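You operate a simulated robot arm through the tools that you are given. There is no shell and no other tool. Be economical: measure what you need, move in short steps, check, and stop when the job is done.

You run a simulated two-armed robot. Do the job below in one go: nothing can be reset, and whatever is moved stays where it is left.

TASK
On the ironing board, fold the grey hand towel in half, so that it is half as long.

The check looks at the end state, three seconds after you hand in, the way a careful person would. Anything else that was tipped, shoved, dropped, spilled or broken makes it a failure. Flat cloth is picked up by pressing the open fingertips on it (5 to 10 N) and closing them slowly along it; thin cloth reads only 2 to 8 mm in the jaws.

THE ROBOT
Two 7-joint arms with two-finger parallel grippers on one trunk, on a base that drives. Base frame: it is fixed to the floor where the robot stands at the start and does not move with it; the origin is under the middle of the robot, x ahead of it, y to its left, z up. Lengths are in mm, angles in degrees, forces in N, time in s.
The left shoulder is at the start at [70, 163, 1095], the right one opposite. Places, roughly: ironing board [500, 0, 900]. Payload 3.43 kg a hand.
The tool frame of a hand sits at the grasp point between the pads (the TCP): z along the fingers, y along the line on which they close. The tips reach 34 mm beyond it. The gripper opens to 128 mm. The fingers are 24 mm wide and 12 mm thick; the gripper's body (48 by 130 mm) begins 96 mm behind the TCP.
Orientation is that of the tool frame in the base frame, as [roll, pitch, yaw] about the fixed x, y, z axes, in that order (R = Rz(yaw) Ry(pitch) Rx(roll)). With the fingers straight down and closing along the base's y, the tool's x points along the base's -x, its y along +y and its z along -z.

THE INTERFACE
- The arms move only by the tool jog_arm. It takes "left_commands", "right_commands" or both (then of equal length, played together; a hand with none holds still); each is one flat list of numbers, 7 for each row, row after row: the turn, a rotation vector about the base's x, y, z in degrees, then the shift along the base's x, y, z in m, then the gripper command, from -1 (shut) to 1 (fully open), values between in proportion. In form: [rx, ry, rz, dx, dy, dz, grip, rx, ry, rz, dx, dy, dz, grip, ...]. A call has 1 to 20 rows; each row is the pose to reach, as a shift and turn from the pose commanded when the call began. Rows are played at 5 a second. More than 50 mm and 8.6 degrees between two rows, or a gripper value outside its range, and nothing of the call is played. Where a pose cannot be reached the arm comes as near as it can. A force on the tool above 40 N (or 10 N above the force at the start of the call, whichever is more), or a blocked arm, ends the call early, and 0.2 s more pass. The fingers move at their own pace (about 153 mm/s each) and stop on an object; they squeeze with about 40 N. The grip force told is the motor's: it shows also when the fingers shut on nothing. Time passes only in rows, and 0.2 s behind the last, so rows that repeat a pose let the fingers close. It gives the time, the measured TCP pose, the force on the tool (base axes), the opening and the grip force at its end, in the units of the frame above (readings bear some noise).
- Cameras (640 x 400 px; columns grow to the right, rows downward): "scene" is now at [132, -16.9, 1311.2]; the picture's right is [-0.20, -0.98, 0.00], its down [-0.67, 0.14, -0.73] and it looks along [0.72, -0.15, -0.68] (base axes); focal length 250 px, centre (320, 200). "left" rides on the left gripper at [76, 11, -160] in its tool frame; the picture's right is [-0.15, 0.99, 0.00], its down [-0.88, -0.13, -0.46] and it looks along [-0.45, -0.07, 0.89] (tool axes); focal length 234 px, centre (320, 200). "right" rides on the right gripper at [76, -11, -160] in its tool frame; the picture's right is [0.15, 0.99, 0.00], its down [-0.88, 0.13, -0.46] and it looks along [-0.45, 0.07, 0.89] (tool axes); focal length 234 px, centre (320, 200). There is no depth. A picture from a camera that has moved, and an enlarged one, comes with that camera's place and axes in the base frame and with its lens.
- capture(camera): a new picture of that camera. No time passes.
- move_column(by): slides the trunk up (or, below 0, down) by that many mm; the arms and the scene camera ride with it, the base frame stays. It gives what a move gives, with no picture.
- roll_base(legs): drives the robot by 1 to 6 legs, each [ahead, left, turn to the left] in mm, mm and degrees, along the robot's own axes; the way and the turn of a leg run together, so that a leg with both is an arc; at most 1500 mm and 180 degrees a leg. The arms and the cameras ride along, it lands a little off, and it stops where it bumps. It gives what a move gives.
- pan_tilt(pan, tilt): turns the head with the scene camera to pan (to the left, within 86 degrees either way) and tilt (down, from -29 to 69), counted from straight ahead of the robot. It gives what a move gives.
- enlarge(camera, box): a new picture of the part [left, top, right, bottom] of that camera's present view, enlarged. No time passes.
- finish_job(): hands the job in; it is judged then, once.

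Work in short steps. Places have to be worked out from the pictures, the camera data and where the tool is seen: move nearer, look again, correct. Check each grasp and each placing, and mend what went wrong. You have 120 turns and 100 pictures in all, those below and enlarged ones among them. Open the grippers and draw the arms clear of the work before you hand the job in, unless the task says otherwise; then end with one line.

The tools are called after "Emit:" as name(argument=value, ...) on one line, values as JSON. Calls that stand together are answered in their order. jog_arm: Moves the arms, as the interface text tells. Its arguments: {"type":"object","properties":{"left_commands":{"type":"array","items":{"type":"number"}},"right_commands":{"type":"array","items":{"type":"number"}}},"required":[]} The other tools are called the same way: move_column (by) slides the trunk up or down; roll_base (legs) drives the base; pan_tilt (pan, tilt) turns the head that bears the scene camera; capture (camera) takes a picture; enlarge (camera, box) takes an enlarged picture of a part of a camera's view; finish_job () hands the job in.

At the start:

```text
time: 0.0
left_position: [664.2, 207.0, 1077.3]
left_tool_rot: [180.0, 0.0, -180.0]
left_wrist_force: [0.0, 0.5, 0.3]
left_finger_gap: 128.3
left_grip_force: 0.1
right_position: [461.2, -242.9, 1095.3]
right_tool_rot: [180.0, 0.0, -180.0]
right_wrist_force: [0.7, 0.3, -0.9]
right_finger_gap: 128.0
right_grip_force: 0.1
trunk travel left (down, up): [-575.0, 365.0]
robot x, y, heading: [-1.4, -0.3, -0.2]
head pan, tilt: [-11.5, 42.9]
```

scene: 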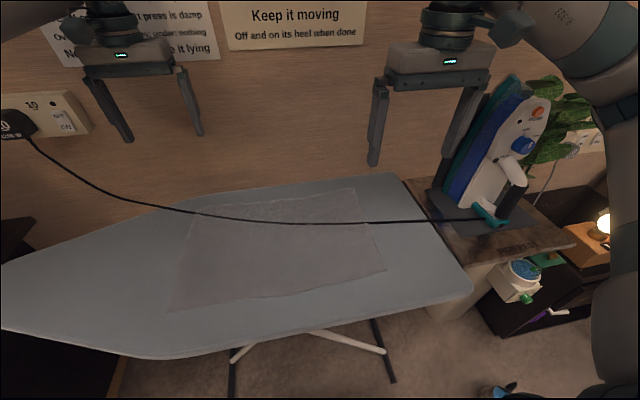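
right: 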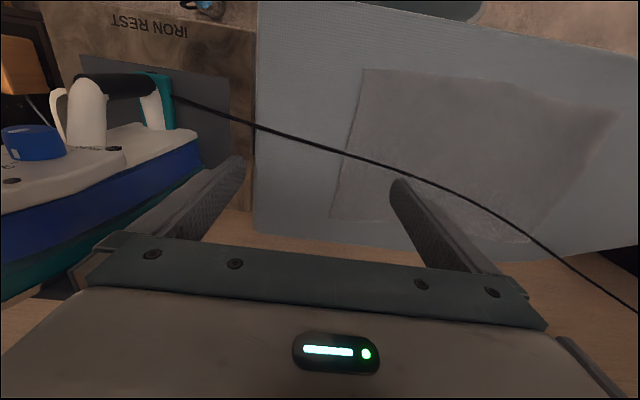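
left: 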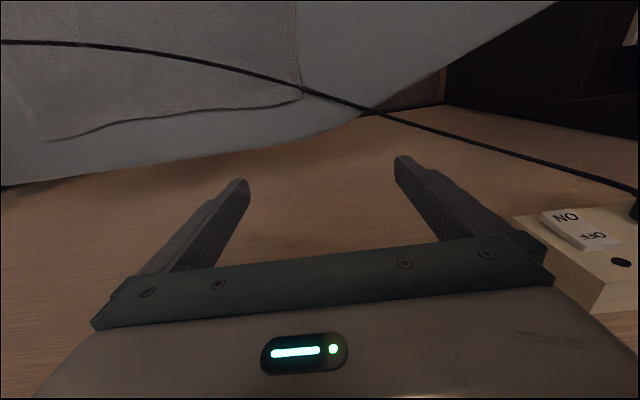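

I'll look first at the signs, the cord and the towel before planning the fold.

Emit:
enlarge(camera="scene", box=[120, 160, 440, 360])

Emit:
pan_tilt(pan=0, tilt=25)

Emit:
capture(camera="scene")

```text
2.00 times, centred on (280, 260) of scene
camera zoom: at [132.0, -16.9, 1311.2], right [-0.2, -0.98, 0.0], down [-0.67, 0.14, -0.73], along [0.72, -0.15, -0.68], focal length 500 px, centre (400, 80)
```

zoom: 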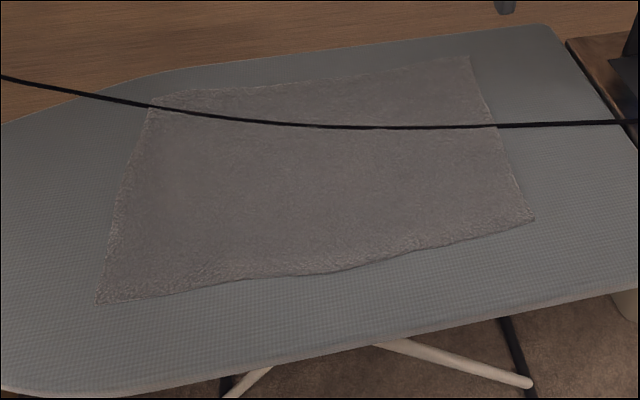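

```text
time: 0.8
left_position: [665.4, 207.9, 1077.3]
left_tool_rot: [180.0, 0.0, -179.9]
left_wrist_force: [0.6, 0.9, -0.1]
left_finger_gap: 128.1
left_grip_force: 0.0
right_position: [460.6, -243.8, 1095.2]
right_tool_rot: [-180.0, 0.0, 179.9]
right_wrist_force: [-0.4, 0.5, 0.0]
right_finger_gap: 127.8
right_grip_force: 0.1
trunk travel left (down, up): [-575.0, 365.0]
robot x, y, heading: [-1.7, -1.7, 0.1]
head pan, tilt: [0.0, 25.0]
```

```text
95 pictures are left
camera scene: at [142.9, -0.4, 1338.8], right [0.0, -1.0, 0.0], down [-0.42, 0.0, -0.91], along [0.91, 0.0, -0.42], focal length 250 px, centre (320, 200)
```

scene: 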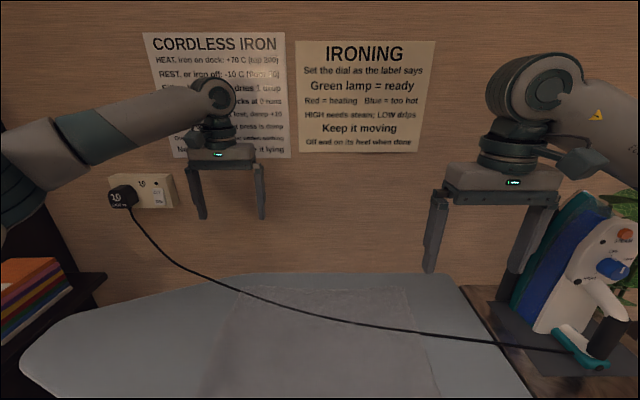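

The cord from the socket to the iron's dock crosses the towel. I'll get sharper views to triangulate its height, since it may have to be cleared first.

Emit:
pan_tilt(pan=0, tilt=50)

Emit:
capture(camera="scene")

Emit:
capture(camera="left")

Emit:
capture(camera="right")

```text
time: 1.7
left_position: [664.6, 207.1, 1078.1]
left_tool_rot: [-179.9, 0.0, -180.0]
left_wrist_force: [-1.0, 0.3, 0.5]
left_finger_gap: 128.1
left_grip_force: 0.1
right_position: [460.8, -243.7, 1096.6]
right_tool_rot: [179.9, 0.1, -180.0]
right_wrist_force: [0.1, -0.5, -0.5]
right_finger_gap: 127.9
right_grip_force: 0.1
trunk travel left (down, up): [-575.0, 365.0]
robot x, y, heading: [-2.7, 1.2, 0.0]
head pan, tilt: [0.0, 50.0]
```

```text
94 pictures are left
camera scene: at [127.8, -0.3, 1301.4], right [0.0, -1.0, 0.0], down [-0.77, 0.0, -0.64], along [0.64, 0.0, -0.77], focal length 250 px, centre (320, 200)
```

scene: 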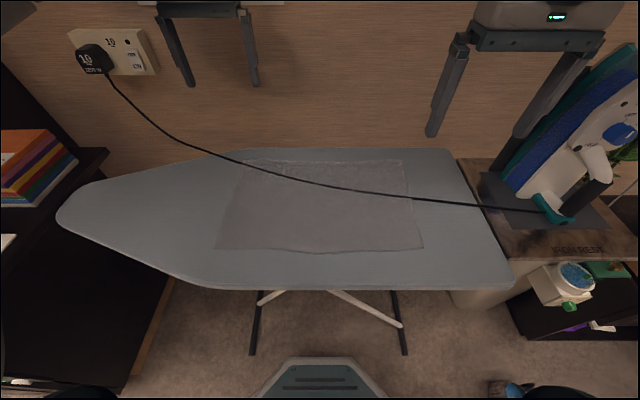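

```text
93 pictures are left
camera left: at [589.2, 218.0, 1237.9], right [0.15, 0.99, 0.0], down [0.88, -0.13, 0.46], along [0.45, -0.07, -0.89], focal length 234 px, centre (320, 200)
```

left: 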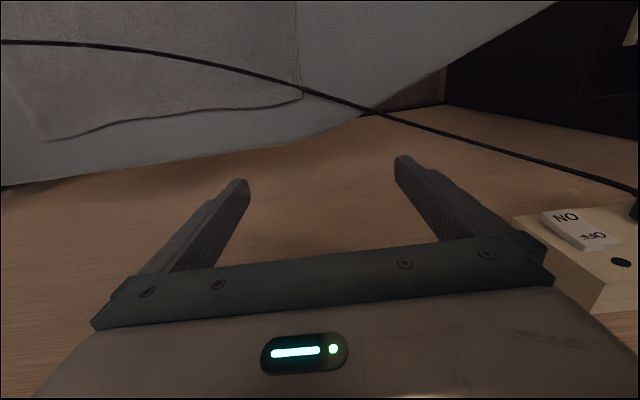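

```text
92 pictures are left
camera right: at [384.8, -254.3, 1256.1], right [-0.15, 0.99, 0.0], down [0.88, 0.13, 0.46], along [0.45, 0.07, -0.89], focal length 234 px, centre (320, 200)
```

right: 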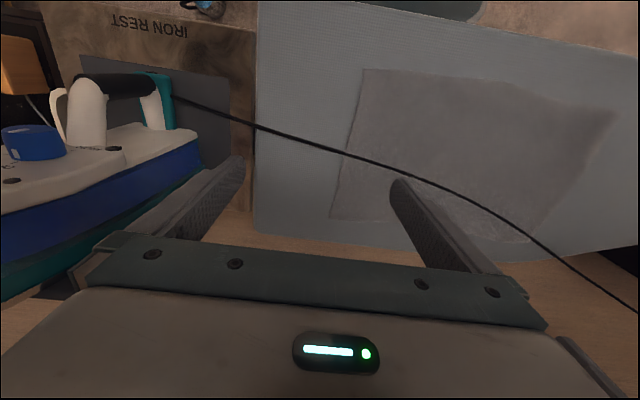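

Triangulating, the board surface is at about z≈885, and the cord lies right on the towel. It runs from the far-left corner (596,190) through about (500,-20) to (475,-197), then to the dock at about (457,-480). The towel spans x 355–600 and y -200–192. I must lift the cord behind the towel first, so I bring the right hand over it, turned 90°.

Emit:
jog_arm(right_commands=[0, 0, 8, 0.002, 0.009, -0.008, 1, 0, 0, 16, 0.004, 0.018, -0.016, 1, 0, 0, 24, 0.006, 0.027, -0.024, 1, 0, 0, 32, 0.008, 0.036, -0.032, 1, 0, 0, 40, 0.01, 0.045, -0.04, 1, 0, 0, 48, 0.012, 0.054, -0.048, 1, 0, 0, 56, 0.014, 0.063, -0.056, 1, 0, 0, 64, 0.016, 0.072, -0.064, 1, 0, 0, 72, 0.018, 0.081, -0.072, 1, 0, 0, 80, 0.02, 0.09, -0.08, 1, 0, 0, 85, 0.022, 0.093, -0.085, 1, 0, 0, 90, 0.022, 0.093, -0.085, 1, 0, 0, 90, 0.022, 0.093, -0.085, 1])

Emit:
capture(camera="right")

Emit:
capture(camera="scene")

```text
time: 4.5
left_position: [645.0, 171.4, 1092.5]
left_tool_rot: [-179.8, 1.4, 177.6]
left_wrist_force: [-0.6, 0.3, -0.8]
left_finger_gap: 127.9
left_grip_force: 0.0
right_position: [416.2, -159.7, 1026.3]
right_tool_rot: [-177.8, -0.2, -92.9]
right_wrist_force: [0.6, -0.5, -0.1]
right_finger_gap: 127.9
right_grip_force: 0.0
right hand out of reach, approached as far as the arm can: row 11, 12, 13
trunk travel left (down, up): [-575.0, 365.0]
robot x, y, heading: [-4.8, -11.4, -2.2]
head pan, tilt: [0.0, 50.0]
```

```text
91 pictures are left
camera right: at [417.1, -235.5, 1187.2], right [-0.99, -0.1, -0.04], down [-0.1, 0.89, 0.45], along [-0.01, 0.45, -0.89], focal length 234 px, centre (320, 200)
```

right: 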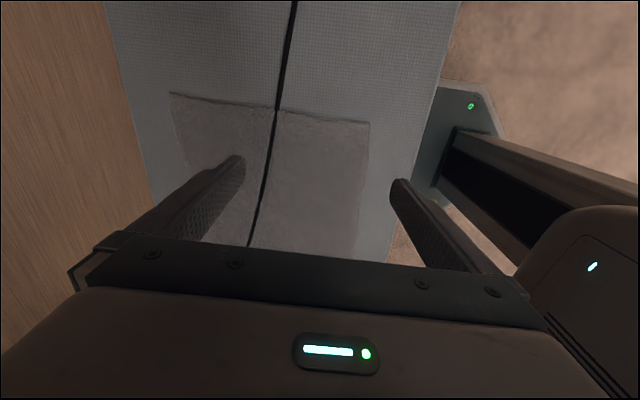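

```text
90 pictures are left
camera scene: at [95.4, -12.6, 1303.8], right [-0.04, -1.0, 0.0], down [-0.75, 0.03, -0.66], along [0.66, -0.03, -0.75], focal length 250 px, centre (320, 200)
```

scene: 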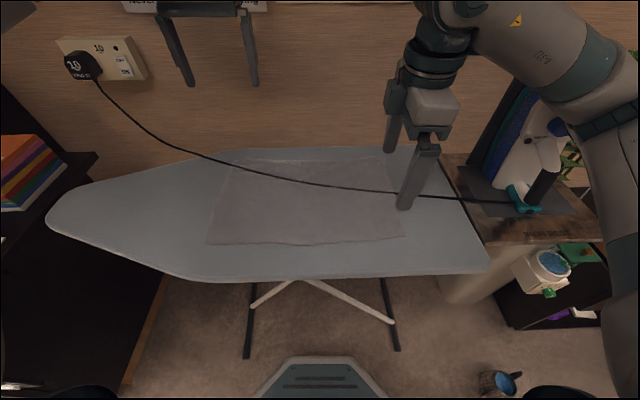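

Turning +90° ran the right arm into its limit and nudged the base slightly. I undo it and go toward -90° instead.

Emit:
jog_arm(right_commands=[0, 0, -8, 0, 0, 0.01, 1, 0, 0, -16, 0, 0, 0.02, 1, 0, 0, -24, 0, 0, 0.03, 1, 0, 0, -32, 0, 0, 0.04, 1, 0, 0, -40, 0, 0, 0.05, 1, 0, 0, -48, 0, 0, 0.06, 1, 0, 0, -56, 0, 0, 0.06, 1, 0, 0, -64, 0, 0, 0.06, 1, 0, 0, -72, 0, 0, 0.06, 1, 0, 0, -80, 0, 0, 0.06, 1, 0, 0, -88, 0, 0, 0.06, 1, 0, 0, -90, 0, 0, 0.06, 1, 0, 0, -98, 0, 0, 0.06, 1, 0, 0, -106, 0, 0, 0.06, 1, 0, 0, -114, 0, 0, 0.06, 1, 0, 0, -122, 0, 0, 0.06, 1, 0, 0, -130, 0, 0, 0.06, 1, 0, 0, -130, 0, 0, 0.06, 1])

```text
time: 8.3
left_position: [650.5, 172.4, 1093.7]
left_tool_rot: [179.6, 1.3, 177.9]
left_wrist_force: [0.3, -2.0, -0.3]
left_finger_gap: 128.0
left_grip_force: 0.1
right_position: [421.2, -164.0, 1079.7]
right_tool_rot: [178.8, 0.6, 137.2]
right_wrist_force: [0.1, 0.3, 1.1]
right_finger_gap: 128.0
right_grip_force: 0.0
trunk travel left (down, up): [-575.0, 365.0]
robot x, y, heading: [4.2, -8.3, -1.7]
head pan, tilt: [0.0, 50.0]
```

That way works. I continue to yaw ≈ 97° and move to over the cord.

Emit:
jog_arm(right_commands=[0, 0, -8, 0.013, 0.003, 0, 1, 0, 0, -16, 0.026, 0.006, 0, 1, 0, 0, -24, 0.039, 0.009, 0, 1, 0, 0, -32, 0.052, 0.012, -0.02, 1, 0, 0, -40, 0.065, 0.015, -0.05, 1, 0, 0, -40, 0.065, 0.015, -0.07, 1, 0, 0, -40, 0.065, 0.015, -0.07, 1])

Emit:
capture(camera="right")

Emit:
capture(camera="scene")

```text
time: 9.9
left_position: [642.0, 181.2, 1094.5]
left_tool_rot: [-179.9, 1.4, 177.9]
left_wrist_force: [-1.3, 1.0, -1.0]
left_finger_gap: 128.2
left_grip_force: 0.1
right_position: [480.3, -139.0, 1019.6]
right_tool_rot: [177.9, 0.6, 97.6]
right_wrist_force: [0.1, 0.8, -0.5]
right_finger_gap: 128.3
right_grip_force: 0.1
trunk travel left (down, up): [-575.0, 365.0]
robot x, y, heading: [-8.8, -7.2, -1.8]
head pan, tilt: [0.0, 50.0]
```

```text
89 pictures are left
camera right: at [453.1, -64.5, 1179.0], right [0.96, 0.28, 0.04], down [0.23, -0.85, 0.47], along [0.16, -0.44, -0.88], focal length 234 px, centre (320, 200)
```

right: 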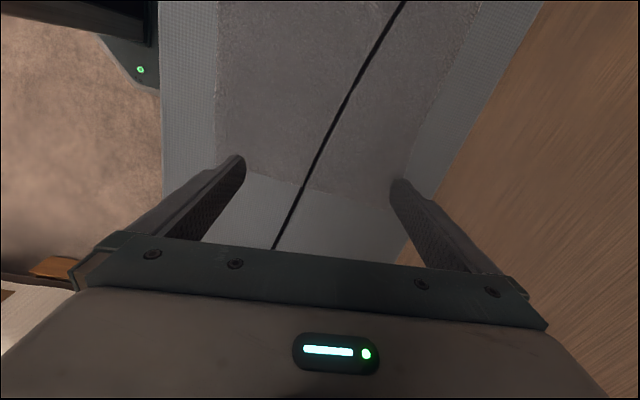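

```text
88 pictures are left
camera scene: at [92.7, -7.1, 1305.2], right [-0.03, -1.0, 0.0], down [-0.75, 0.02, -0.66], along [0.66, -0.03, -0.75], focal length 250 px, centre (320, 200)
```

scene: 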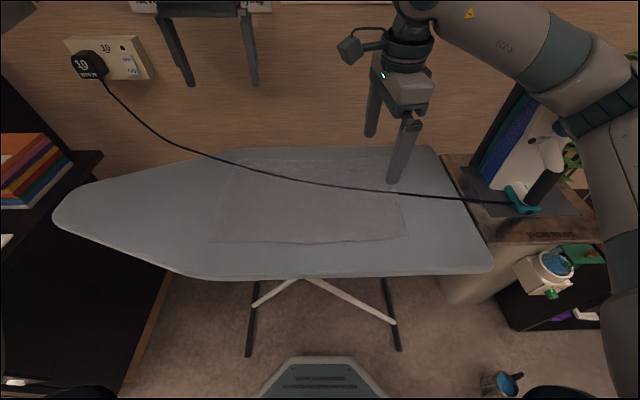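

The robot seems tilted by about 1.4° since that turn. I look to the right to see whether the elbow or base is touching something.

Emit:
pan_tilt(pan=-50, tilt=50)

Emit:
capture(camera="scene")

Emit:
pan_tilt(pan=30, tilt=62)

Emit:
capture(camera="scene")

```text
time: 11.1
left_position: [639.4, 185.2, 1093.9]
left_tool_rot: [-179.8, 1.4, 178.2]
left_wrist_force: [0.2, -0.6, -0.8]
left_finger_gap: 127.9
left_grip_force: 0.1
right_position: [478.9, -134.5, 1018.8]
right_tool_rot: [177.9, 0.7, 98.0]
right_wrist_force: [-0.8, 0.7, -0.2]
right_finger_gap: 128.0
right_grip_force: 0.1
trunk travel left (down, up): [-575.0, 365.0]
robot x, y, heading: [-9.4, -7.7, -1.8]
head pan, tilt: [-50.0, 50.0]
```

```text
87 pictures are left
camera scene: at [61.3, -61.7, 1304.0], right [-0.79, -0.62, -0.02], down [-0.46, 0.6, -0.66], along [0.42, -0.51, -0.75], focal length 250 px, centre (320, 200)
```

scene: 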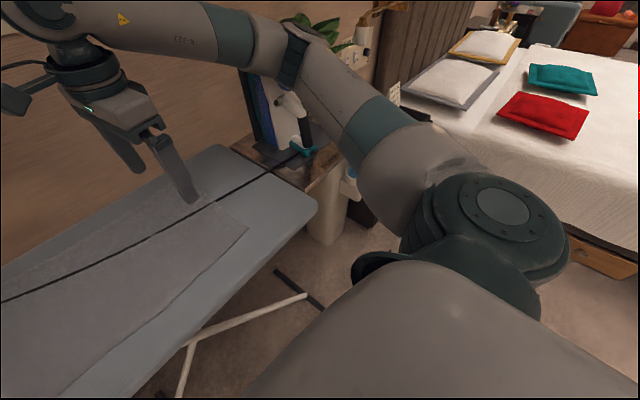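

```text
time: 12.6
left_position: [637.6, 187.4, 1093.2]
left_tool_rot: [-179.7, 1.4, 178.3]
left_wrist_force: [-0.2, -0.3, -0.2]
left_finger_gap: 128.0
left_grip_force: 0.0
right_position: [477.5, -134.2, 1018.6]
right_tool_rot: [177.9, 0.6, 98.1]
right_wrist_force: [-0.2, -0.3, 0.5]
right_finger_gap: 128.3
right_grip_force: 0.0
trunk travel left (down, up): [-575.0, 365.0]
robot x, y, heading: [-7.6, -4.5, -1.7]
head pan, tilt: [30.0, 62.0]
```

```text
86 pictures are left
camera scene: at [69.4, 29.7, 1288.9], right [0.47, -0.88, 0.02], down [-0.77, -0.42, -0.49], along [0.44, 0.22, -0.87], focal length 250 px, centre (320, 200)
```

scene: 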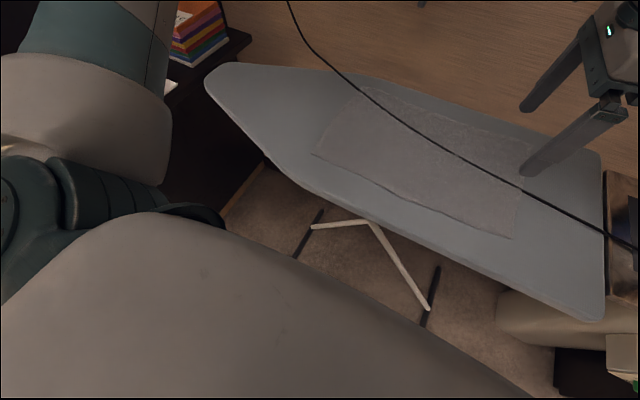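

No contact is visible; the robot just sways a few mm. By the right camera the cord is near (489,-135), and the jaws straddle it, so I descend half-open.

Emit:
jog_arm(right_commands=[0, 0, 0, 0.01, 0, -0.02, 0.2, 0, 0, 0, 0.01, 0, -0.04, 0, 0, 0, 0, 0.01, 0, -0.06, -0.1, 0, 0, 0, 0.01, 0, -0.075, -0.2, 0, 0, 0, 0.01, 0, -0.08, -0.2, 0, 0, 0, 0.01, 0, -0.08, -0.2])

Emit:
capture(camera="right")

```text
time: 14.0
left_position: [639.2, 165.4, 1093.8]
left_tool_rot: [-179.6, 1.5, 177.0]
left_wrist_force: [-0.9, 0.3, -0.4]
left_finger_gap: 128.1
left_grip_force: 0.0
right_position: [484.5, -152.7, 940.6]
right_tool_rot: [177.9, 0.9, 96.9]
right_wrist_force: [-0.6, 0.3, 0.4]
right_finger_gap: 51.0
right_grip_force: 0.1
trunk travel left (down, up): [-575.0, 365.0]
robot x, y, heading: [-8.1, -16.1, -3.0]
head pan, tilt: [30.0, 62.0]
```

```text
85 pictures are left
camera right: at [457.9, -76.4, 1098.9], right [0.96, 0.27, 0.03], down [0.22, -0.85, 0.47], along [0.16, -0.45, -0.88], focal length 234 px, centre (320, 200)
```

right: 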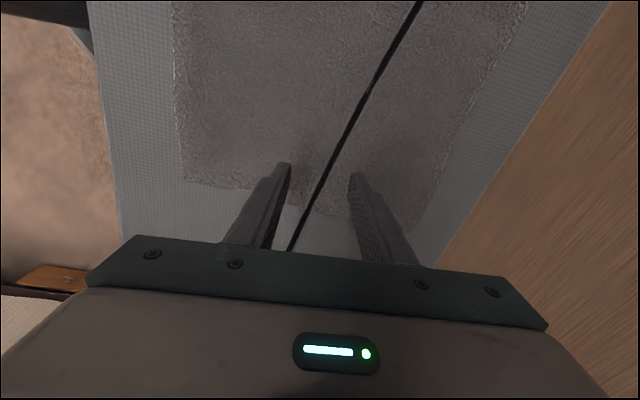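

The cord is centred between the tips, which are at about z 906. I creep down.

Emit:
jog_arm(right_commands=[0, 0, 0, 0, 0, -0.005, -0.3, 0, 0, 0, 0, 0, -0.01, -0.4, 0, 0, 0, 0, 0, -0.014, -0.5, 0, 0, 0, 0, 0, -0.014, -0.5])

Emit:
enlarge(camera="right", box=[220, 100, 440, 260])

```text
time: 15.0
left_position: [642.9, 164.8, 1094.9]
left_tool_rot: [-179.1, 1.7, 176.7]
left_wrist_force: [-0.4, 0.0, 0.1]
left_finger_gap: 128.1
left_grip_force: 0.0
right_position: [490.5, -152.5, 935.7]
right_tool_rot: [177.1, 1.4, 96.6]
right_wrist_force: [0.6, -0.6, -0.3]
right_finger_gap: 32.0
right_grip_force: 0.1
trunk travel left (down, up): [-575.0, 365.0]
robot x, y, heading: [-6.3, -20.0, -3.3]
head pan, tilt: [30.0, 62.0]
```

```text
2.50 times, centred on (330, 180) of right
camera zoom: at [461.7, -75.3, 1093.0], right [0.96, 0.26, 0.05], down [0.21, -0.85, 0.48], along [0.17, -0.46, -0.87], focal length 585 px, centre (295, 250)
```

zoom: 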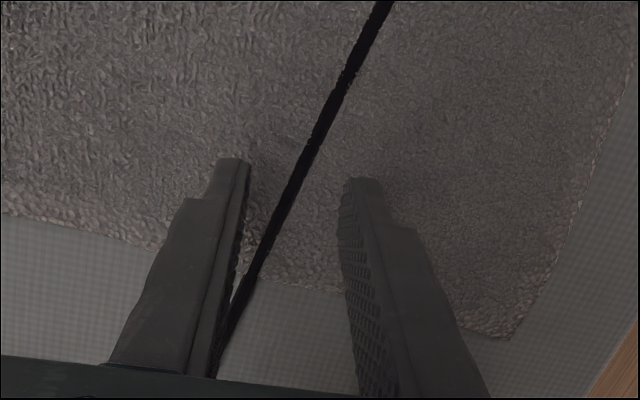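

The hand went down only 5 mm of the 14 I commanded, with no wrist force, and the body tilted. Part of the arm must be leaning on something, so I look at the iron and elbow.

Emit:
pan_tilt(pan=-40, tilt=35)

Emit:
capture(camera="scene")

Emit:
pan_tilt(pan=0, tilt=69)

Emit:
capture(camera="scene")

```text
time: 16.4
left_position: [643.6, 163.6, 1095.0]
left_tool_rot: [-179.1, 1.8, 176.5]
left_wrist_force: [2.1, -0.6, 0.7]
left_finger_gap: 128.1
left_grip_force: 0.0
right_position: [490.6, -154.3, 934.6]
right_tool_rot: [177.2, 1.4, 96.6]
right_wrist_force: [-1.2, 0.1, -0.4]
right_finger_gap: 31.9
right_grip_force: 0.0
trunk travel left (down, up): [-575.0, 365.0]
robot x, y, heading: [-4.4, -19.5, -3.7]
head pan, tilt: [-40.0, 35.0]
```

```text
83 pictures are left
camera scene: at [75.1, -62.9, 1327.6], right [-0.69, -0.73, -0.01], down [-0.39, 0.38, -0.84], along [0.61, -0.57, -0.55], focal length 250 px, centre (320, 200)
```

scene: 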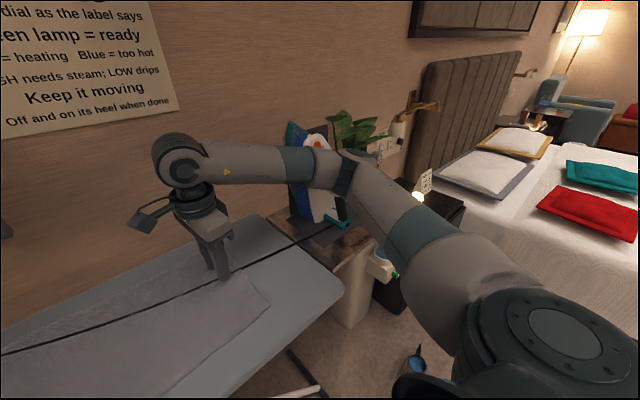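

```text
time: 17.5
left_position: [644.1, 162.1, 1093.9]
left_tool_rot: [-179.1, 1.7, 176.6]
left_wrist_force: [0.9, -0.9, 0.4]
left_finger_gap: 127.9
left_grip_force: 0.1
right_position: [489.8, -154.7, 933.9]
right_tool_rot: [177.3, 1.4, 96.6]
right_wrist_force: [-0.3, -0.6, -0.4]
right_finger_gap: 32.0
right_grip_force: 0.1
trunk travel left (down, up): [-575.0, 365.0]
robot x, y, heading: [-4.6, -22.4, -3.3]
head pan, tilt: [0.0, 68.8]
```

```text
82 pictures are left
camera scene: at [68.2, -7.1, 1282.7], right [-0.06, -1.0, 0.02], down [-0.92, 0.05, -0.39], along [0.39, -0.04, -0.92], focal length 250 px, centre (320, 200)
```

scene: 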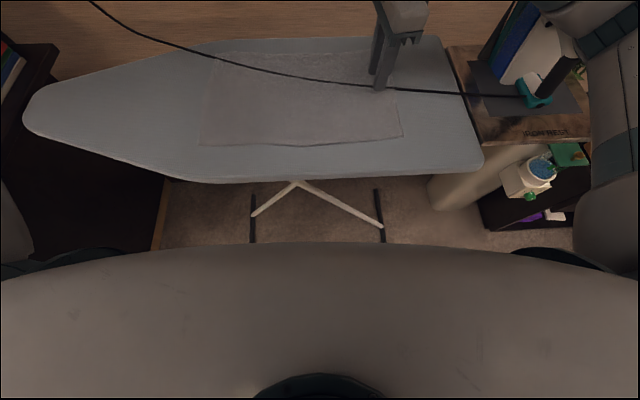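

The right forearm/elbow is right beside the iron and is probably leaning on it. I raise the hand gently to take the elbow off.

Emit:
jog_arm(right_commands=[0, 0, 0, 0, 0, 0.02, -0.3, 0, 0, 0, 0, 0, 0.04, 0, 0, 0, 0, 0, 0, 0.06, 0, 0, 0, 0, 0, 0, 0.08, 0, 0, 0, 0, 0, 0, 0.1, 0, 0, 0, 0, 0, 0, 0.12, 0, 0, 0, 0, 0, 0, 0.14, 0, 0, 0, 0, 0, 0, 0.16, 0, 0, 0, 0, 0, 0, 0.16, 0])

Emit:
pan_tilt(pan=-40, tilt=35)

Emit:
capture(camera="scene")

```text
time: 19.5
left_position: [643.8, 164.2, 1100.9]
left_tool_rot: [180.0, 2.0, 177.3]
left_wrist_force: [-2.4, 1.4, 0.8]
left_finger_gap: 128.0
left_grip_force: 0.1
right_position: [486.0, -157.2, 1084.8]
right_tool_rot: [178.1, 0.1, 96.8]
right_wrist_force: [-1.5, 2.3, 0.8]
right_finger_gap: 64.4
right_grip_force: 0.2
trunk travel left (down, up): [-575.0, 365.0]
robot x, y, heading: [-2.7, -13.7, -2.8]
head pan, tilt: [0.0, 68.8]
```

```text
time: 20.6
left_position: [652.1, 155.7, 1093.2]
left_tool_rot: [179.6, 1.3, 177.3]
left_wrist_force: [-1.5, 0.3, -0.7]
left_finger_gap: 127.9
left_grip_force: 0.0
right_position: [492.5, -165.7, 1078.2]
right_tool_rot: [178.6, -0.2, 96.6]
right_wrist_force: [0.8, 0.8, 0.7]
right_finger_gap: 63.9
right_grip_force: 0.0
trunk travel left (down, up): [-575.0, 365.0]
robot x, y, heading: [-0.9, -15.4, -2.6]
head pan, tilt: [-40.0, 35.0]
```

```text
81 pictures are left
camera scene: at [86.7, -82.3, 1325.1], right [-0.68, -0.73, -0.02], down [-0.4, 0.39, -0.83], along [0.61, -0.55, -0.56], focal length 250 px, centre (320, 200)
```

scene: 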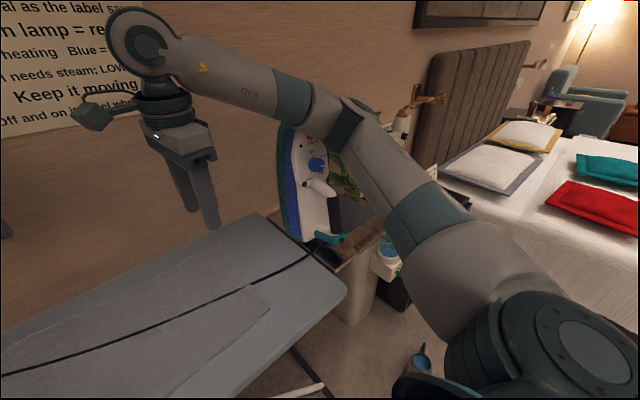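

Emit:
enlarge(camera="scene", box=[230, 90, 430, 290])

Emit:
capture(camera="left")

```text
2.00 times, centred on (330, 190) of scene
camera zoom: at [86.7, -82.3, 1325.1], right [-0.68, -0.73, -0.02], down [-0.4, 0.39, -0.83], along [0.61, -0.55, -0.56], focal length 500 px, centre (300, 220)
```

zoom: 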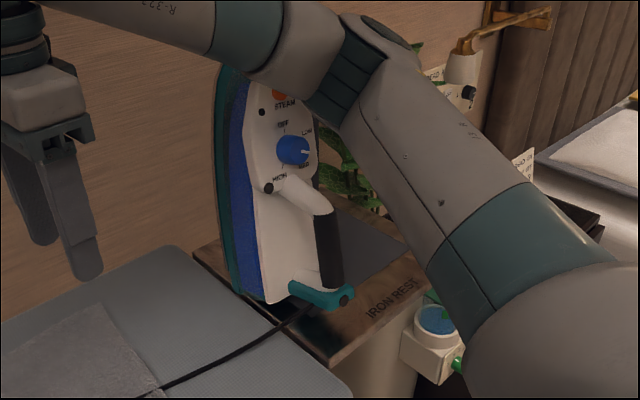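

```text
79 pictures are left
camera left: at [572.6, 169.2, 1252.5], right [0.2, 0.98, 0.01], down [0.86, -0.18, 0.47], along [0.47, -0.08, -0.88], focal length 234 px, centre (320, 200)
```

left: 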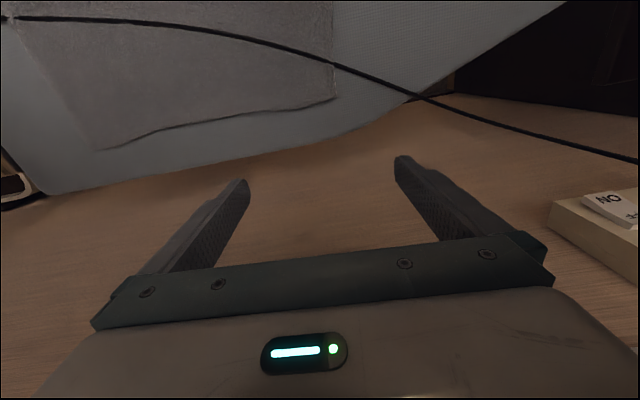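

The iron is still standing upright. Its cord ends at its heel, so it mustn't be tugged. I raise the column so the arms work with higher elbows, clear of the iron.

Emit:
move_column(by=220)

Emit:
jog_arm(right_commands=[0, 0, 0, 0, 0, -0.04, 0, 0, 0, 0, 0, 0, -0.08, 0, 0, 0, 0, 0, 0, -0.12, 0, 0, 0, 0, 0, 0, -0.16, 0, 0, 0, 0, 0, 0, -0.2, 0, 0, 0, 0, 0, 0, -0.24, 0, 0, 0, 0, 0, 0, -0.27, 0, 0, 0, 0, 0, 0, -0.27, 0])

Emit:
capture(camera="scene")

```text
time: 22.9
left_position: [665.6, 207.3, 1296.9]
left_tool_rot: [179.9, -0.3, 179.9]
left_wrist_force: [0.3, 0.9, 1.4]
left_finger_gap: 127.9
left_grip_force: 0.0
right_position: [522.1, -117.5, 1287.8]
right_tool_rot: [-180.0, -0.1, 100.1]
right_wrist_force: [0.2, -0.1, -0.6]
right_finger_gap: 64.0
right_grip_force: 0.0
trunk travel left (down, up): [-795.0, 145.0]
robot x, y, heading: [-0.1, -1.7, -0.1]
head pan, tilt: [-40.0, 35.0]
```

```text
time: 24.7
left_position: [664.5, 207.4, 1296.5]
left_tool_rot: [180.0, 0.1, 179.9]
left_wrist_force: [-0.8, 0.4, 0.3]
left_finger_gap: 128.2
left_grip_force: 0.1
right_position: [520.5, -117.2, 1015.8]
right_tool_rot: [-180.0, 0.0, 100.0]
right_wrist_force: [-0.5, 0.7, 0.0]
right_finger_gap: 64.0
right_grip_force: 0.0
trunk travel left (down, up): [-795.0, 145.0]
robot x, y, heading: [-1.3, 7.4, 0.1]
head pan, tilt: [-40.0, 35.0]
```

```text
78 pictures are left
camera scene: at [118.0, -56.7, 1543.1], right [-0.64, -0.77, 0.0], down [-0.44, 0.37, -0.82], along [0.63, -0.53, -0.57], focal length 250 px, centre (320, 200)
```

scene: 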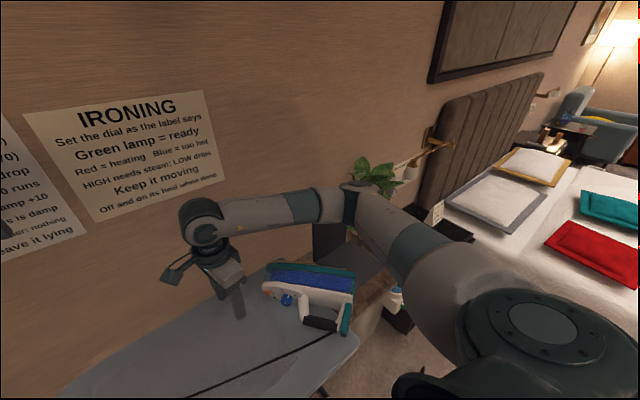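

The tilt is gone, so the arm really had been leaning on the iron, and the iron now looks tipped over. I lift the hand away and look closely.

Emit:
enlarge(camera="scene", box=[200, 220, 400, 390])

Emit:
pan_tilt(pan=-20, tilt=55)

Emit:
capture(camera="scene")

```text
2.35 times, centred on (300, 305) of scene
camera zoom: at [118.0, -56.7, 1543.1], right [-0.64, -0.77, 0.0], down [-0.44, 0.37, -0.82], along [0.63, -0.53, -0.57], focal length 588 px, centre (367, -47)
```

zoom: 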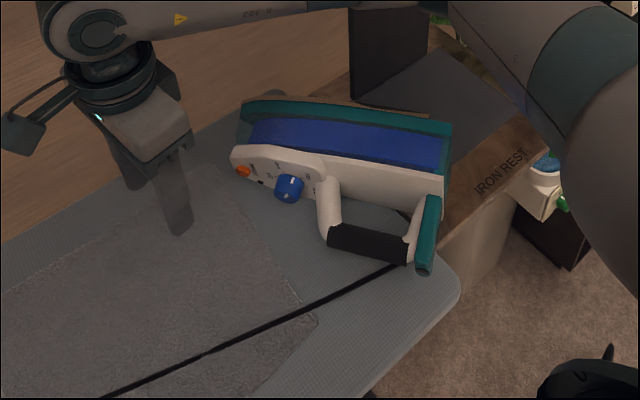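

```text
time: 25.5
left_position: [665.1, 207.2, 1297.5]
left_tool_rot: [179.9, -0.1, 180.0]
left_wrist_force: [0.7, 0.6, -0.6]
left_finger_gap: 128.0
left_grip_force: 0.1
right_position: [520.2, -117.0, 1016.1]
right_tool_rot: [180.0, 0.0, 100.1]
right_wrist_force: [1.0, -0.2, -0.2]
right_finger_gap: 64.0
right_grip_force: 0.1
trunk travel left (down, up): [-795.0, 145.0]
robot x, y, heading: [1.0, 0.8, 0.0]
head pan, tilt: [-20.0, 55.0]
```

```text
76 pictures are left
camera scene: at [118.6, -25.1, 1514.9], right [-0.34, -0.94, 0.0], down [-0.77, 0.28, -0.57], along [0.54, -0.2, -0.82], focal length 250 px, centre (320, 200)
```

scene: 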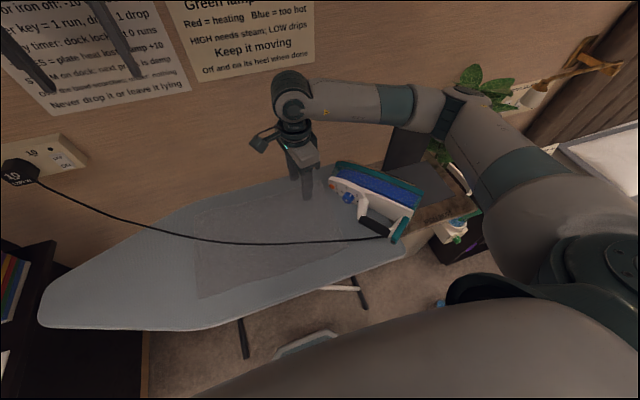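

The iron has fallen on its side across the board's right end, so I'll have to stand it back on its rest. First I draw the right hand up and away so I can see it clearly.

Emit:
jog_arm(right_commands=[0, 0, 0, 0, 0.01, 0.04, 0, 0, 0, 0, 0, 0.02, 0.08, 0, 0, 0, 0, 0, 0.02, 0.12, 0, 0, 0, 0, 0, 0.02, 0.16, 0, 0, 0, 0, 0, 0.02, 0.2, 0, 0, 0, 0, -0.03, 0.02, 0.22, 0, 0, 0, 0, -0.06, 0.02, 0.24, 0, 0, 0, 0, -0.06, 0.02, 0.24, 0])

Emit:
capture(camera="right")

Emit:
enlarge(camera="scene", box=[280, 120, 520, 280])

```text
time: 27.3
left_position: [665.6, 207.5, 1297.1]
left_tool_rot: [-179.9, -0.1, -180.0]
left_wrist_force: [-0.6, -0.3, 0.2]
left_finger_gap: 127.7
left_grip_force: 0.1
right_position: [461.0, -95.7, 1258.2]
right_tool_rot: [179.9, 0.1, 100.0]
right_wrist_force: [0.6, -0.1, 0.4]
right_finger_gap: 64.0
right_grip_force: 0.1
trunk travel left (down, up): [-795.0, 145.0]
robot x, y, heading: [-1.4, 2.3, 0.4]
head pan, tilt: [-20.0, 55.0]
```

```text
75 pictures are left
camera right: at [437.5, -23.3, 1417.5], right [0.95, 0.32, 0.0], down [0.28, -0.84, 0.46], along [0.14, -0.43, -0.89], focal length 234 px, centre (320, 200)
```

right: 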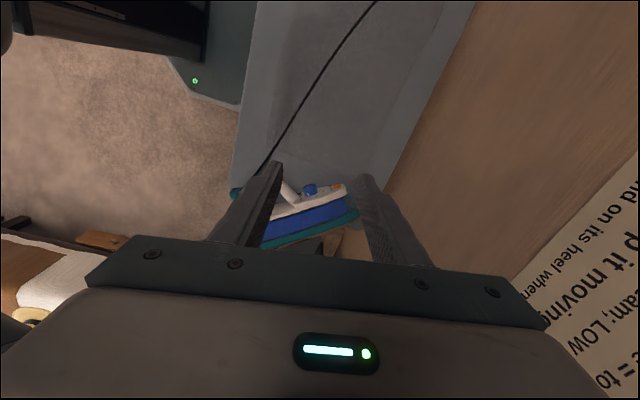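

```text
2.50 times, centred on (400, 200) of scene
camera zoom: at [119.4, -24.8, 1514.8], right [-0.34, -0.94, 0.0], down [-0.77, 0.28, -0.57], along [0.54, -0.2, -0.82], focal length 625 px, centre (120, 200)
```

zoom: 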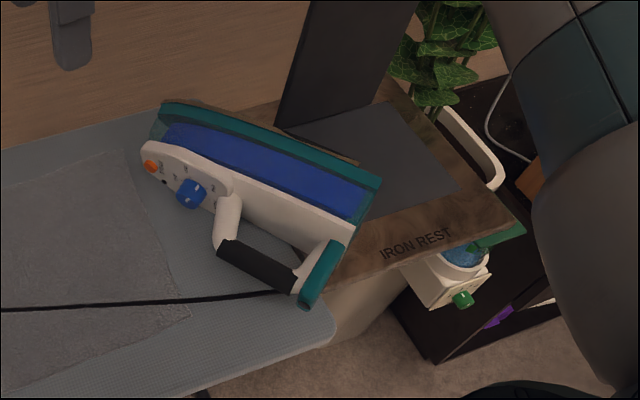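

The iron lies across the gap between board and rest. Its nose points away-left (azimuth ≈36°) and the handle faces back-left at about (372,-271,935). The right hand will take the handle from the handle side, roll it nose-up and set it on its heel, so I back the base a little for arm room.

Emit:
roll_base(legs=[[-160, 0, 0]])

Emit:
pan_tilt(pan=-25, tilt=45)

Emit:
capture(camera="scene")

```text
time: 28.7
left_position: [508.8, 207.6, 1295.7]
left_tool_rot: [-179.9, -0.2, -180.0]
left_wrist_force: [0.5, 0.0, 0.0]
left_finger_gap: 128.3
left_grip_force: 0.1
right_position: [304.6, -97.3, 1255.3]
right_tool_rot: [-179.8, 0.1, 99.9]
right_wrist_force: [0.4, 0.7, -0.4]
right_finger_gap: 64.2
right_grip_force: 0.0
trunk travel left (down, up): [-795.0, 145.0]
robot x, y, heading: [-160.5, 1.2, -0.0]
head pan, tilt: [-20.0, 55.0]
```

```text
time: 29.5
left_position: [504.5, 207.5, 1297.1]
left_tool_rot: [179.9, 0.0, -180.0]
left_wrist_force: [-0.2, -0.5, -0.7]
left_finger_gap: 128.0
left_grip_force: 0.1
right_position: [301.6, -95.4, 1258.1]
right_tool_rot: [-179.9, 0.0, 99.9]
right_wrist_force: [0.6, 1.1, -0.8]
right_finger_gap: 64.1
right_grip_force: 0.0
trunk travel left (down, up): [-795.0, 145.0]
robot x, y, heading: [-162.5, -1.0, 0.1]
head pan, tilt: [-25.0, 45.0]
```

```text
73 pictures are left
camera scene: at [-36.1, -34.7, 1528.3], right [-0.42, -0.91, 0.0], down [-0.64, 0.3, -0.71], along [0.64, -0.3, -0.71], focal length 250 px, centre (320, 200)
```

scene: 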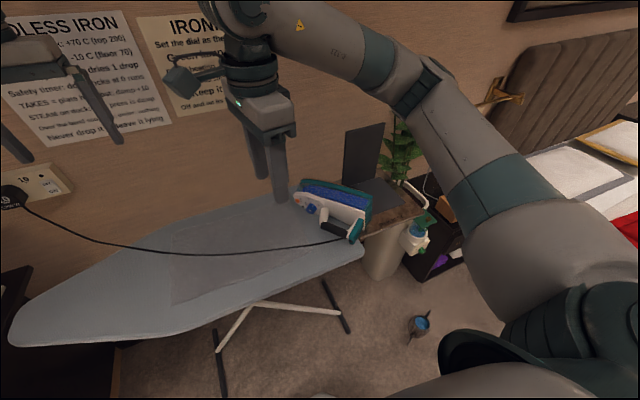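

The left arm suits this grasp better if I shift the base right. I first tuck the right hand out to its own side and back to its natural yaw.

Emit:
jog_arm(right_commands=[0, 0, 8, 0, -0.03, 0, 0, 0, 0, 16, 0, -0.06, 0, 0, 0, 0, 24, 0, -0.09, 0, 0, 0, 0, 32, 0, -0.12, 0, 0, 0, 0, 40, 0, -0.15, 0, 0, 0, 0, 48, 0, -0.18, 0, 0, 0, 0, 56, 0, -0.21, 0, 0, 0, 0, 64, 0, -0.24, 0, 0, 0, 0, 72, 0, -0.27, 0, 0, 0, 0, 80, 0, -0.3, 0, 0, 0, 0, 80, 0, -0.3, 0, 0])

Emit:
roll_base(legs=[[0, -200, 0]])

Emit:
pan_tilt(pan=-8, tilt=45)

Emit:
capture(camera="scene")

```text
time: 31.9
left_position: [506.8, 207.0, 1297.1]
left_tool_rot: [-179.9, 0.0, 179.9]
left_wrist_force: [0.2, -0.4, 0.5]
left_finger_gap: 128.0
left_grip_force: 0.0
right_position: [302.4, -396.3, 1258.1]
right_tool_rot: [180.0, 0.0, -179.9]
right_wrist_force: [-0.1, 0.3, -0.2]
right_finger_gap: 64.0
right_grip_force: 0.1
trunk travel left (down, up): [-795.0, 145.0]
robot x, y, heading: [-159.6, 0.1, 0.2]
head pan, tilt: [-25.0, 45.0]
```

```text
time: 33.5
left_position: [505.5, 10.6, 1297.2]
left_tool_rot: [-179.9, -0.1, -180.0]
left_wrist_force: [0.2, 0.7, -0.1]
left_finger_gap: 128.1
left_grip_force: 0.0
right_position: [302.8, -593.8, 1258.1]
right_tool_rot: [-179.8, 0.0, -180.0]
right_wrist_force: [0.0, 0.5, -0.3]
right_finger_gap: 64.1
right_grip_force: 0.1
trunk travel left (down, up): [-795.0, 145.0]
robot x, y, heading: [-162.8, -205.8, 0.2]
head pan, tilt: [-25.0, 45.0]
```

```text
time: 34.3
left_position: [504.9, 7.0, 1299.2]
left_tool_rot: [179.9, 0.0, -180.0]
left_wrist_force: [0.0, -0.5, -0.3]
left_finger_gap: 128.0
left_grip_force: 0.1
right_position: [302.6, -597.2, 1257.7]
right_tool_rot: [180.0, 0.0, -179.8]
right_wrist_force: [0.2, -0.4, -0.2]
right_finger_gap: 64.2
right_grip_force: 0.1
trunk travel left (down, up): [-795.0, 145.0]
robot x, y, heading: [-157.5, -197.0, -0.0]
head pan, tilt: [-8.0, 45.0]
```

```text
72 pictures are left
camera scene: at [-28.4, -213.2, 1528.2], right [-0.14, -0.99, 0.0], down [-0.7, 0.1, -0.71], along [0.7, -0.1, -0.71], focal length 250 px, centre (320, 200)
```

scene: 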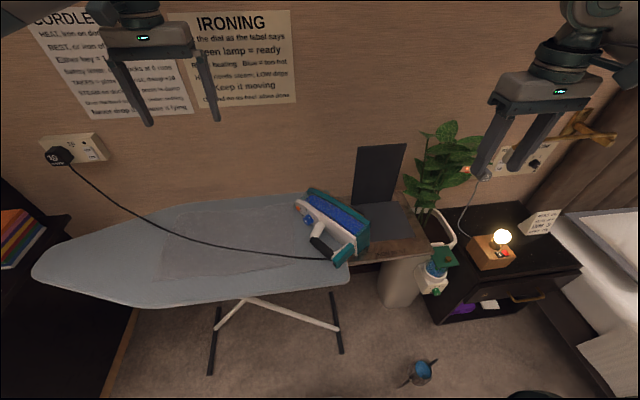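

Emit:
enlarge(camera="scene", box=[250, 140, 470, 290])

Emit:
capture(camera="right")

```text
2.67 times, centred on (360, 215) of scene
camera zoom: at [-28.4, -213.2, 1528.2], right [-0.14, -0.99, 0.0], down [-0.7, 0.1, -0.71], along [0.7, -0.1, -0.71], focal length 666 px, centre (213, 160)
```

zoom: 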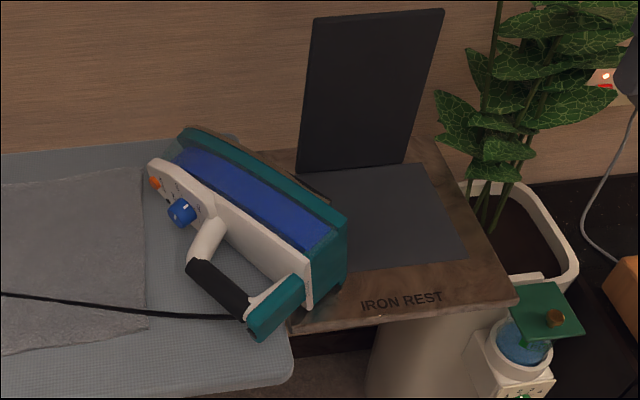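

```text
70 pictures are left
camera right: at [226.1, -608.2, 1417.3], right [-0.15, 0.99, 0.0], down [0.88, 0.13, 0.46], along [0.45, 0.07, -0.89], focal length 234 px, centre (320, 200)
```

right: 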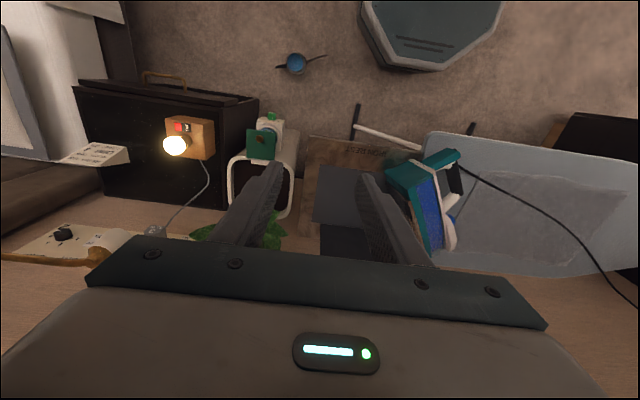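

Triangulated, the handle's centre is at about (380,-281,922) and its axis points at azimuth ≈36°. I bring the right hand above it, tilted about 20° and turned so the jaws close across the handle.

Emit:
jog_arm(right_commands=[0, 0, 0, 0.009, 0.045, 0, 0, -2.8, 0.4, 4.2, 0.018, 0.09, 0, 0, -5.6, 0.8, 8.4, 0.027, 0.135, 0, 0, -8.4, 1.3, 12.6, 0.036, 0.18, -0.01, 0, -11.2, 1.7, 16.8, 0.045, 0.225, -0.03, 0, -14, 2.1, 21, 0.054, 0.27, -0.05, 0, -16.8, 2.5, 25.2, 0.063, 0.315, -0.07, 0, -19.6, 3, 29.4, 0.07, 0.35, -0.09, 0, -22.5, 3.4, 33.7, 0.07, 0.364, -0.108, 0, -22.5, 3.4, 33.7, 0.07, 0.364, -0.108, 0])

Emit:
capture(camera="right")

Emit:
capture(camera="scene")

```text
time: 36.5
left_position: [504.9, 6.6, 1297.5]
left_tool_rot: [180.0, 0.1, -179.9]
left_wrist_force: [-0.7, -0.7, -0.7]
left_finger_gap: 128.2
left_grip_force: 0.0
right_position: [372.4, -232.3, 1148.9]
right_tool_rot: [-159.6, -9.5, -147.4]
right_wrist_force: [0.5, -1.0, 0.2]
right_finger_gap: 64.1
right_grip_force: 0.1
trunk travel left (down, up): [-795.0, 145.0]
robot x, y, heading: [-158.0, -199.5, -0.1]
head pan, tilt: [-8.0, 45.0]
```

```text
69 pictures are left
camera right: at [306.1, -219.8, 1313.8], right [-0.67, 0.67, -0.32], down [0.63, 0.74, 0.23], along [0.39, -0.05, -0.92], focal length 234 px, centre (320, 200)
```

right: 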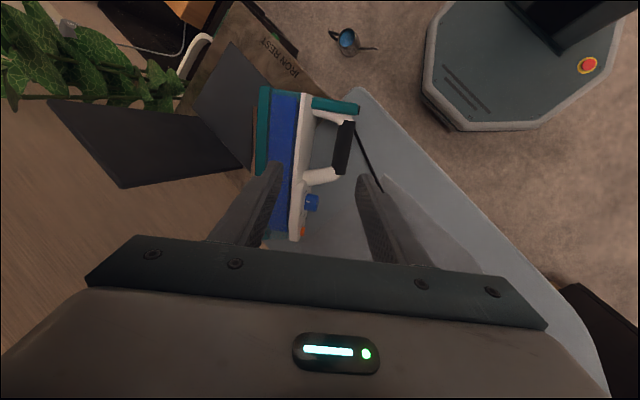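

```text
68 pictures are left
camera scene: at [-28.4, -212.3, 1528.3], right [-0.14, -0.99, 0.0], down [-0.7, 0.1, -0.71], along [0.7, -0.1, -0.71], focal length 250 px, centre (320, 200)
```

scene: 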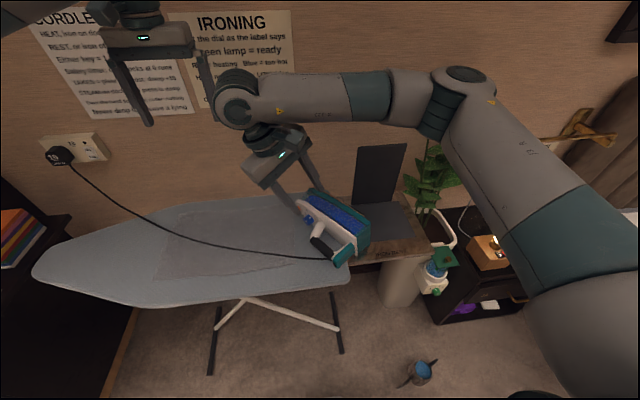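

The grasp pose works with the elbow high, and this view confirms the handle at about (378,-277,922), parallel to the pads. I descend part way.

Emit:
jog_arm(right_commands=[0, 0, 0, 0, -0.005, -0.03, 0, 0, 0, 0, 0, -0.01, -0.06, 0, 0, 0, 0, 0.002, -0.018, -0.09, 0, 0, 0, 0, 0.004, -0.024, -0.12, 0, 0, 0, 0, 0.004, -0.028, -0.14, -0.05, 0, 0, 0, 0.004, -0.028, -0.14, -0.05])

Emit:
capture(camera="right")

```text
time: 37.9
left_position: [504.0, 9.4, 1297.1]
left_tool_rot: [180.0, 0.1, -179.9]
left_wrist_force: [0.1, -1.1, -0.4]
left_finger_gap: 127.9
left_grip_force: 0.1
right_position: [375.6, -258.8, 1008.9]
right_tool_rot: [-159.6, -9.6, -147.6]
right_wrist_force: [0.4, 0.2, -0.1]
right_finger_gap: 60.7
right_grip_force: 0.2
trunk travel left (down, up): [-795.0, 145.0]
robot x, y, heading: [-158.4, -199.3, 0.3]
head pan, tilt: [-8.0, 45.0]
```

```text
67 pictures are left
camera right: at [309.6, -247.4, 1173.3], right [-0.67, 0.67, -0.32], down [0.63, 0.74, 0.23], along [0.39, -0.05, -0.92], focal length 234 px, centre (320, 200)
```

right: 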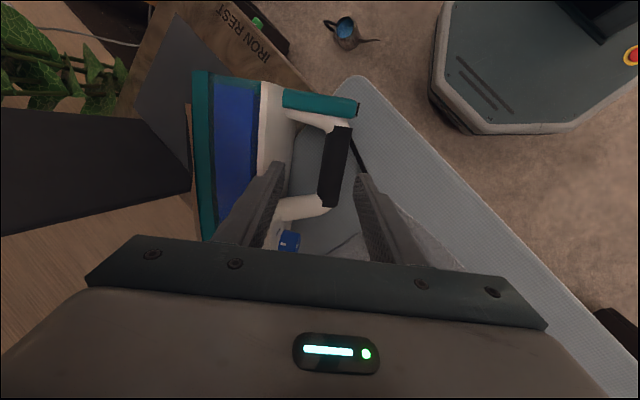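

Aligned. I go down the last 73 mm with the opening at ~51 mm.

Emit:
jog_arm(right_commands=[0, 0, 0, 0, -0.003, -0.02, -0.2, 0, 0, 0, 0, -0.006, -0.035, -0.2, 0, 0, 0, 0, -0.008, -0.05, -0.2, 0, 0, 0, 0, -0.01, -0.062, -0.2, 0, 0, 0, 0, -0.012, -0.073, -0.2, 0, 0, 0, 0, -0.012, -0.073, -0.2])

Emit:
capture(camera="right")

```text
time: 39.3
left_position: [505.5, 7.5, 1297.7]
left_tool_rot: [179.9, 0.1, -180.0]
left_wrist_force: [0.2, -0.4, 0.1]
left_finger_gap: 128.2
left_grip_force: 0.0
right_position: [375.9, -272.4, 937.2]
right_tool_rot: [-159.5, -9.6, -147.5]
right_wrist_force: [0.1, 0.5, -0.2]
right_finger_gap: 51.2
right_grip_force: 0.0
trunk travel left (down, up): [-795.0, 145.0]
robot x, y, heading: [-160.6, -200.1, 0.3]
head pan, tilt: [-8.0, 45.0]
```

```text
66 pictures are left
camera right: at [309.9, -259.8, 1101.0], right [-0.67, 0.67, -0.32], down [0.63, 0.74, 0.23], along [0.39, -0.05, -0.92], focal length 234 px, centre (320, 200)
```

right: 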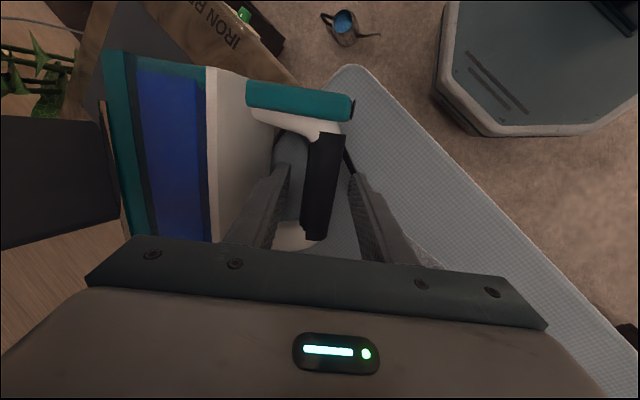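

The fingers straddle the black handle with no contact force. I close.

Emit:
jog_arm(right_commands=[0, 0, 0, 0, 0, 0, -0.4, 0, 0, 0, 0, 0, 0, -0.7, 0, 0, 0, 0, 0, 0, -1, 0, 0, 0, 0, 0, 0, -1, 0, 0, 0, 0, 0, 0, -1])

Emit:
capture(camera="right")

```text
time: 40.5
left_position: [505.2, 7.7, 1297.7]
left_tool_rot: [180.0, 0.0, -179.9]
left_wrist_force: [-0.1, 0.5, 0.4]
left_finger_gap: 128.2
left_grip_force: 0.1
right_position: [375.7, -272.8, 937.1]
right_tool_rot: [-159.6, -9.6, -147.5]
right_wrist_force: [-1.5, -0.2, 0.5]
right_finger_gap: 26.5
right_grip_force: 40.5
trunk travel left (down, up): [-795.0, 145.0]
robot x, y, heading: [-160.7, -198.0, 0.2]
head pan, tilt: [-8.0, 45.0]
```

```text
65 pictures are left
camera right: at [309.8, -259.9, 1101.1], right [-0.67, 0.67, -0.32], down [0.63, 0.74, 0.23], along [0.39, -0.05, -0.92], focal length 234 px, centre (320, 200)
```

right: 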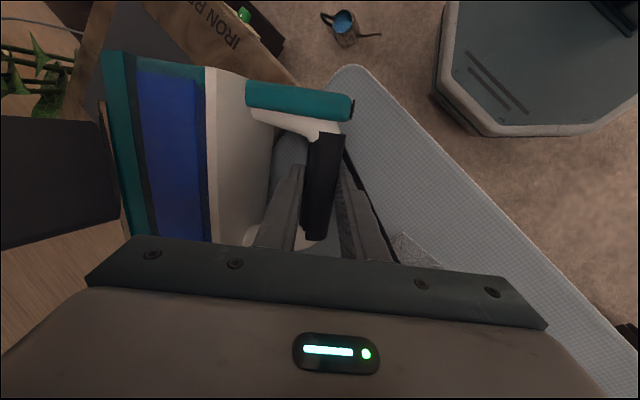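

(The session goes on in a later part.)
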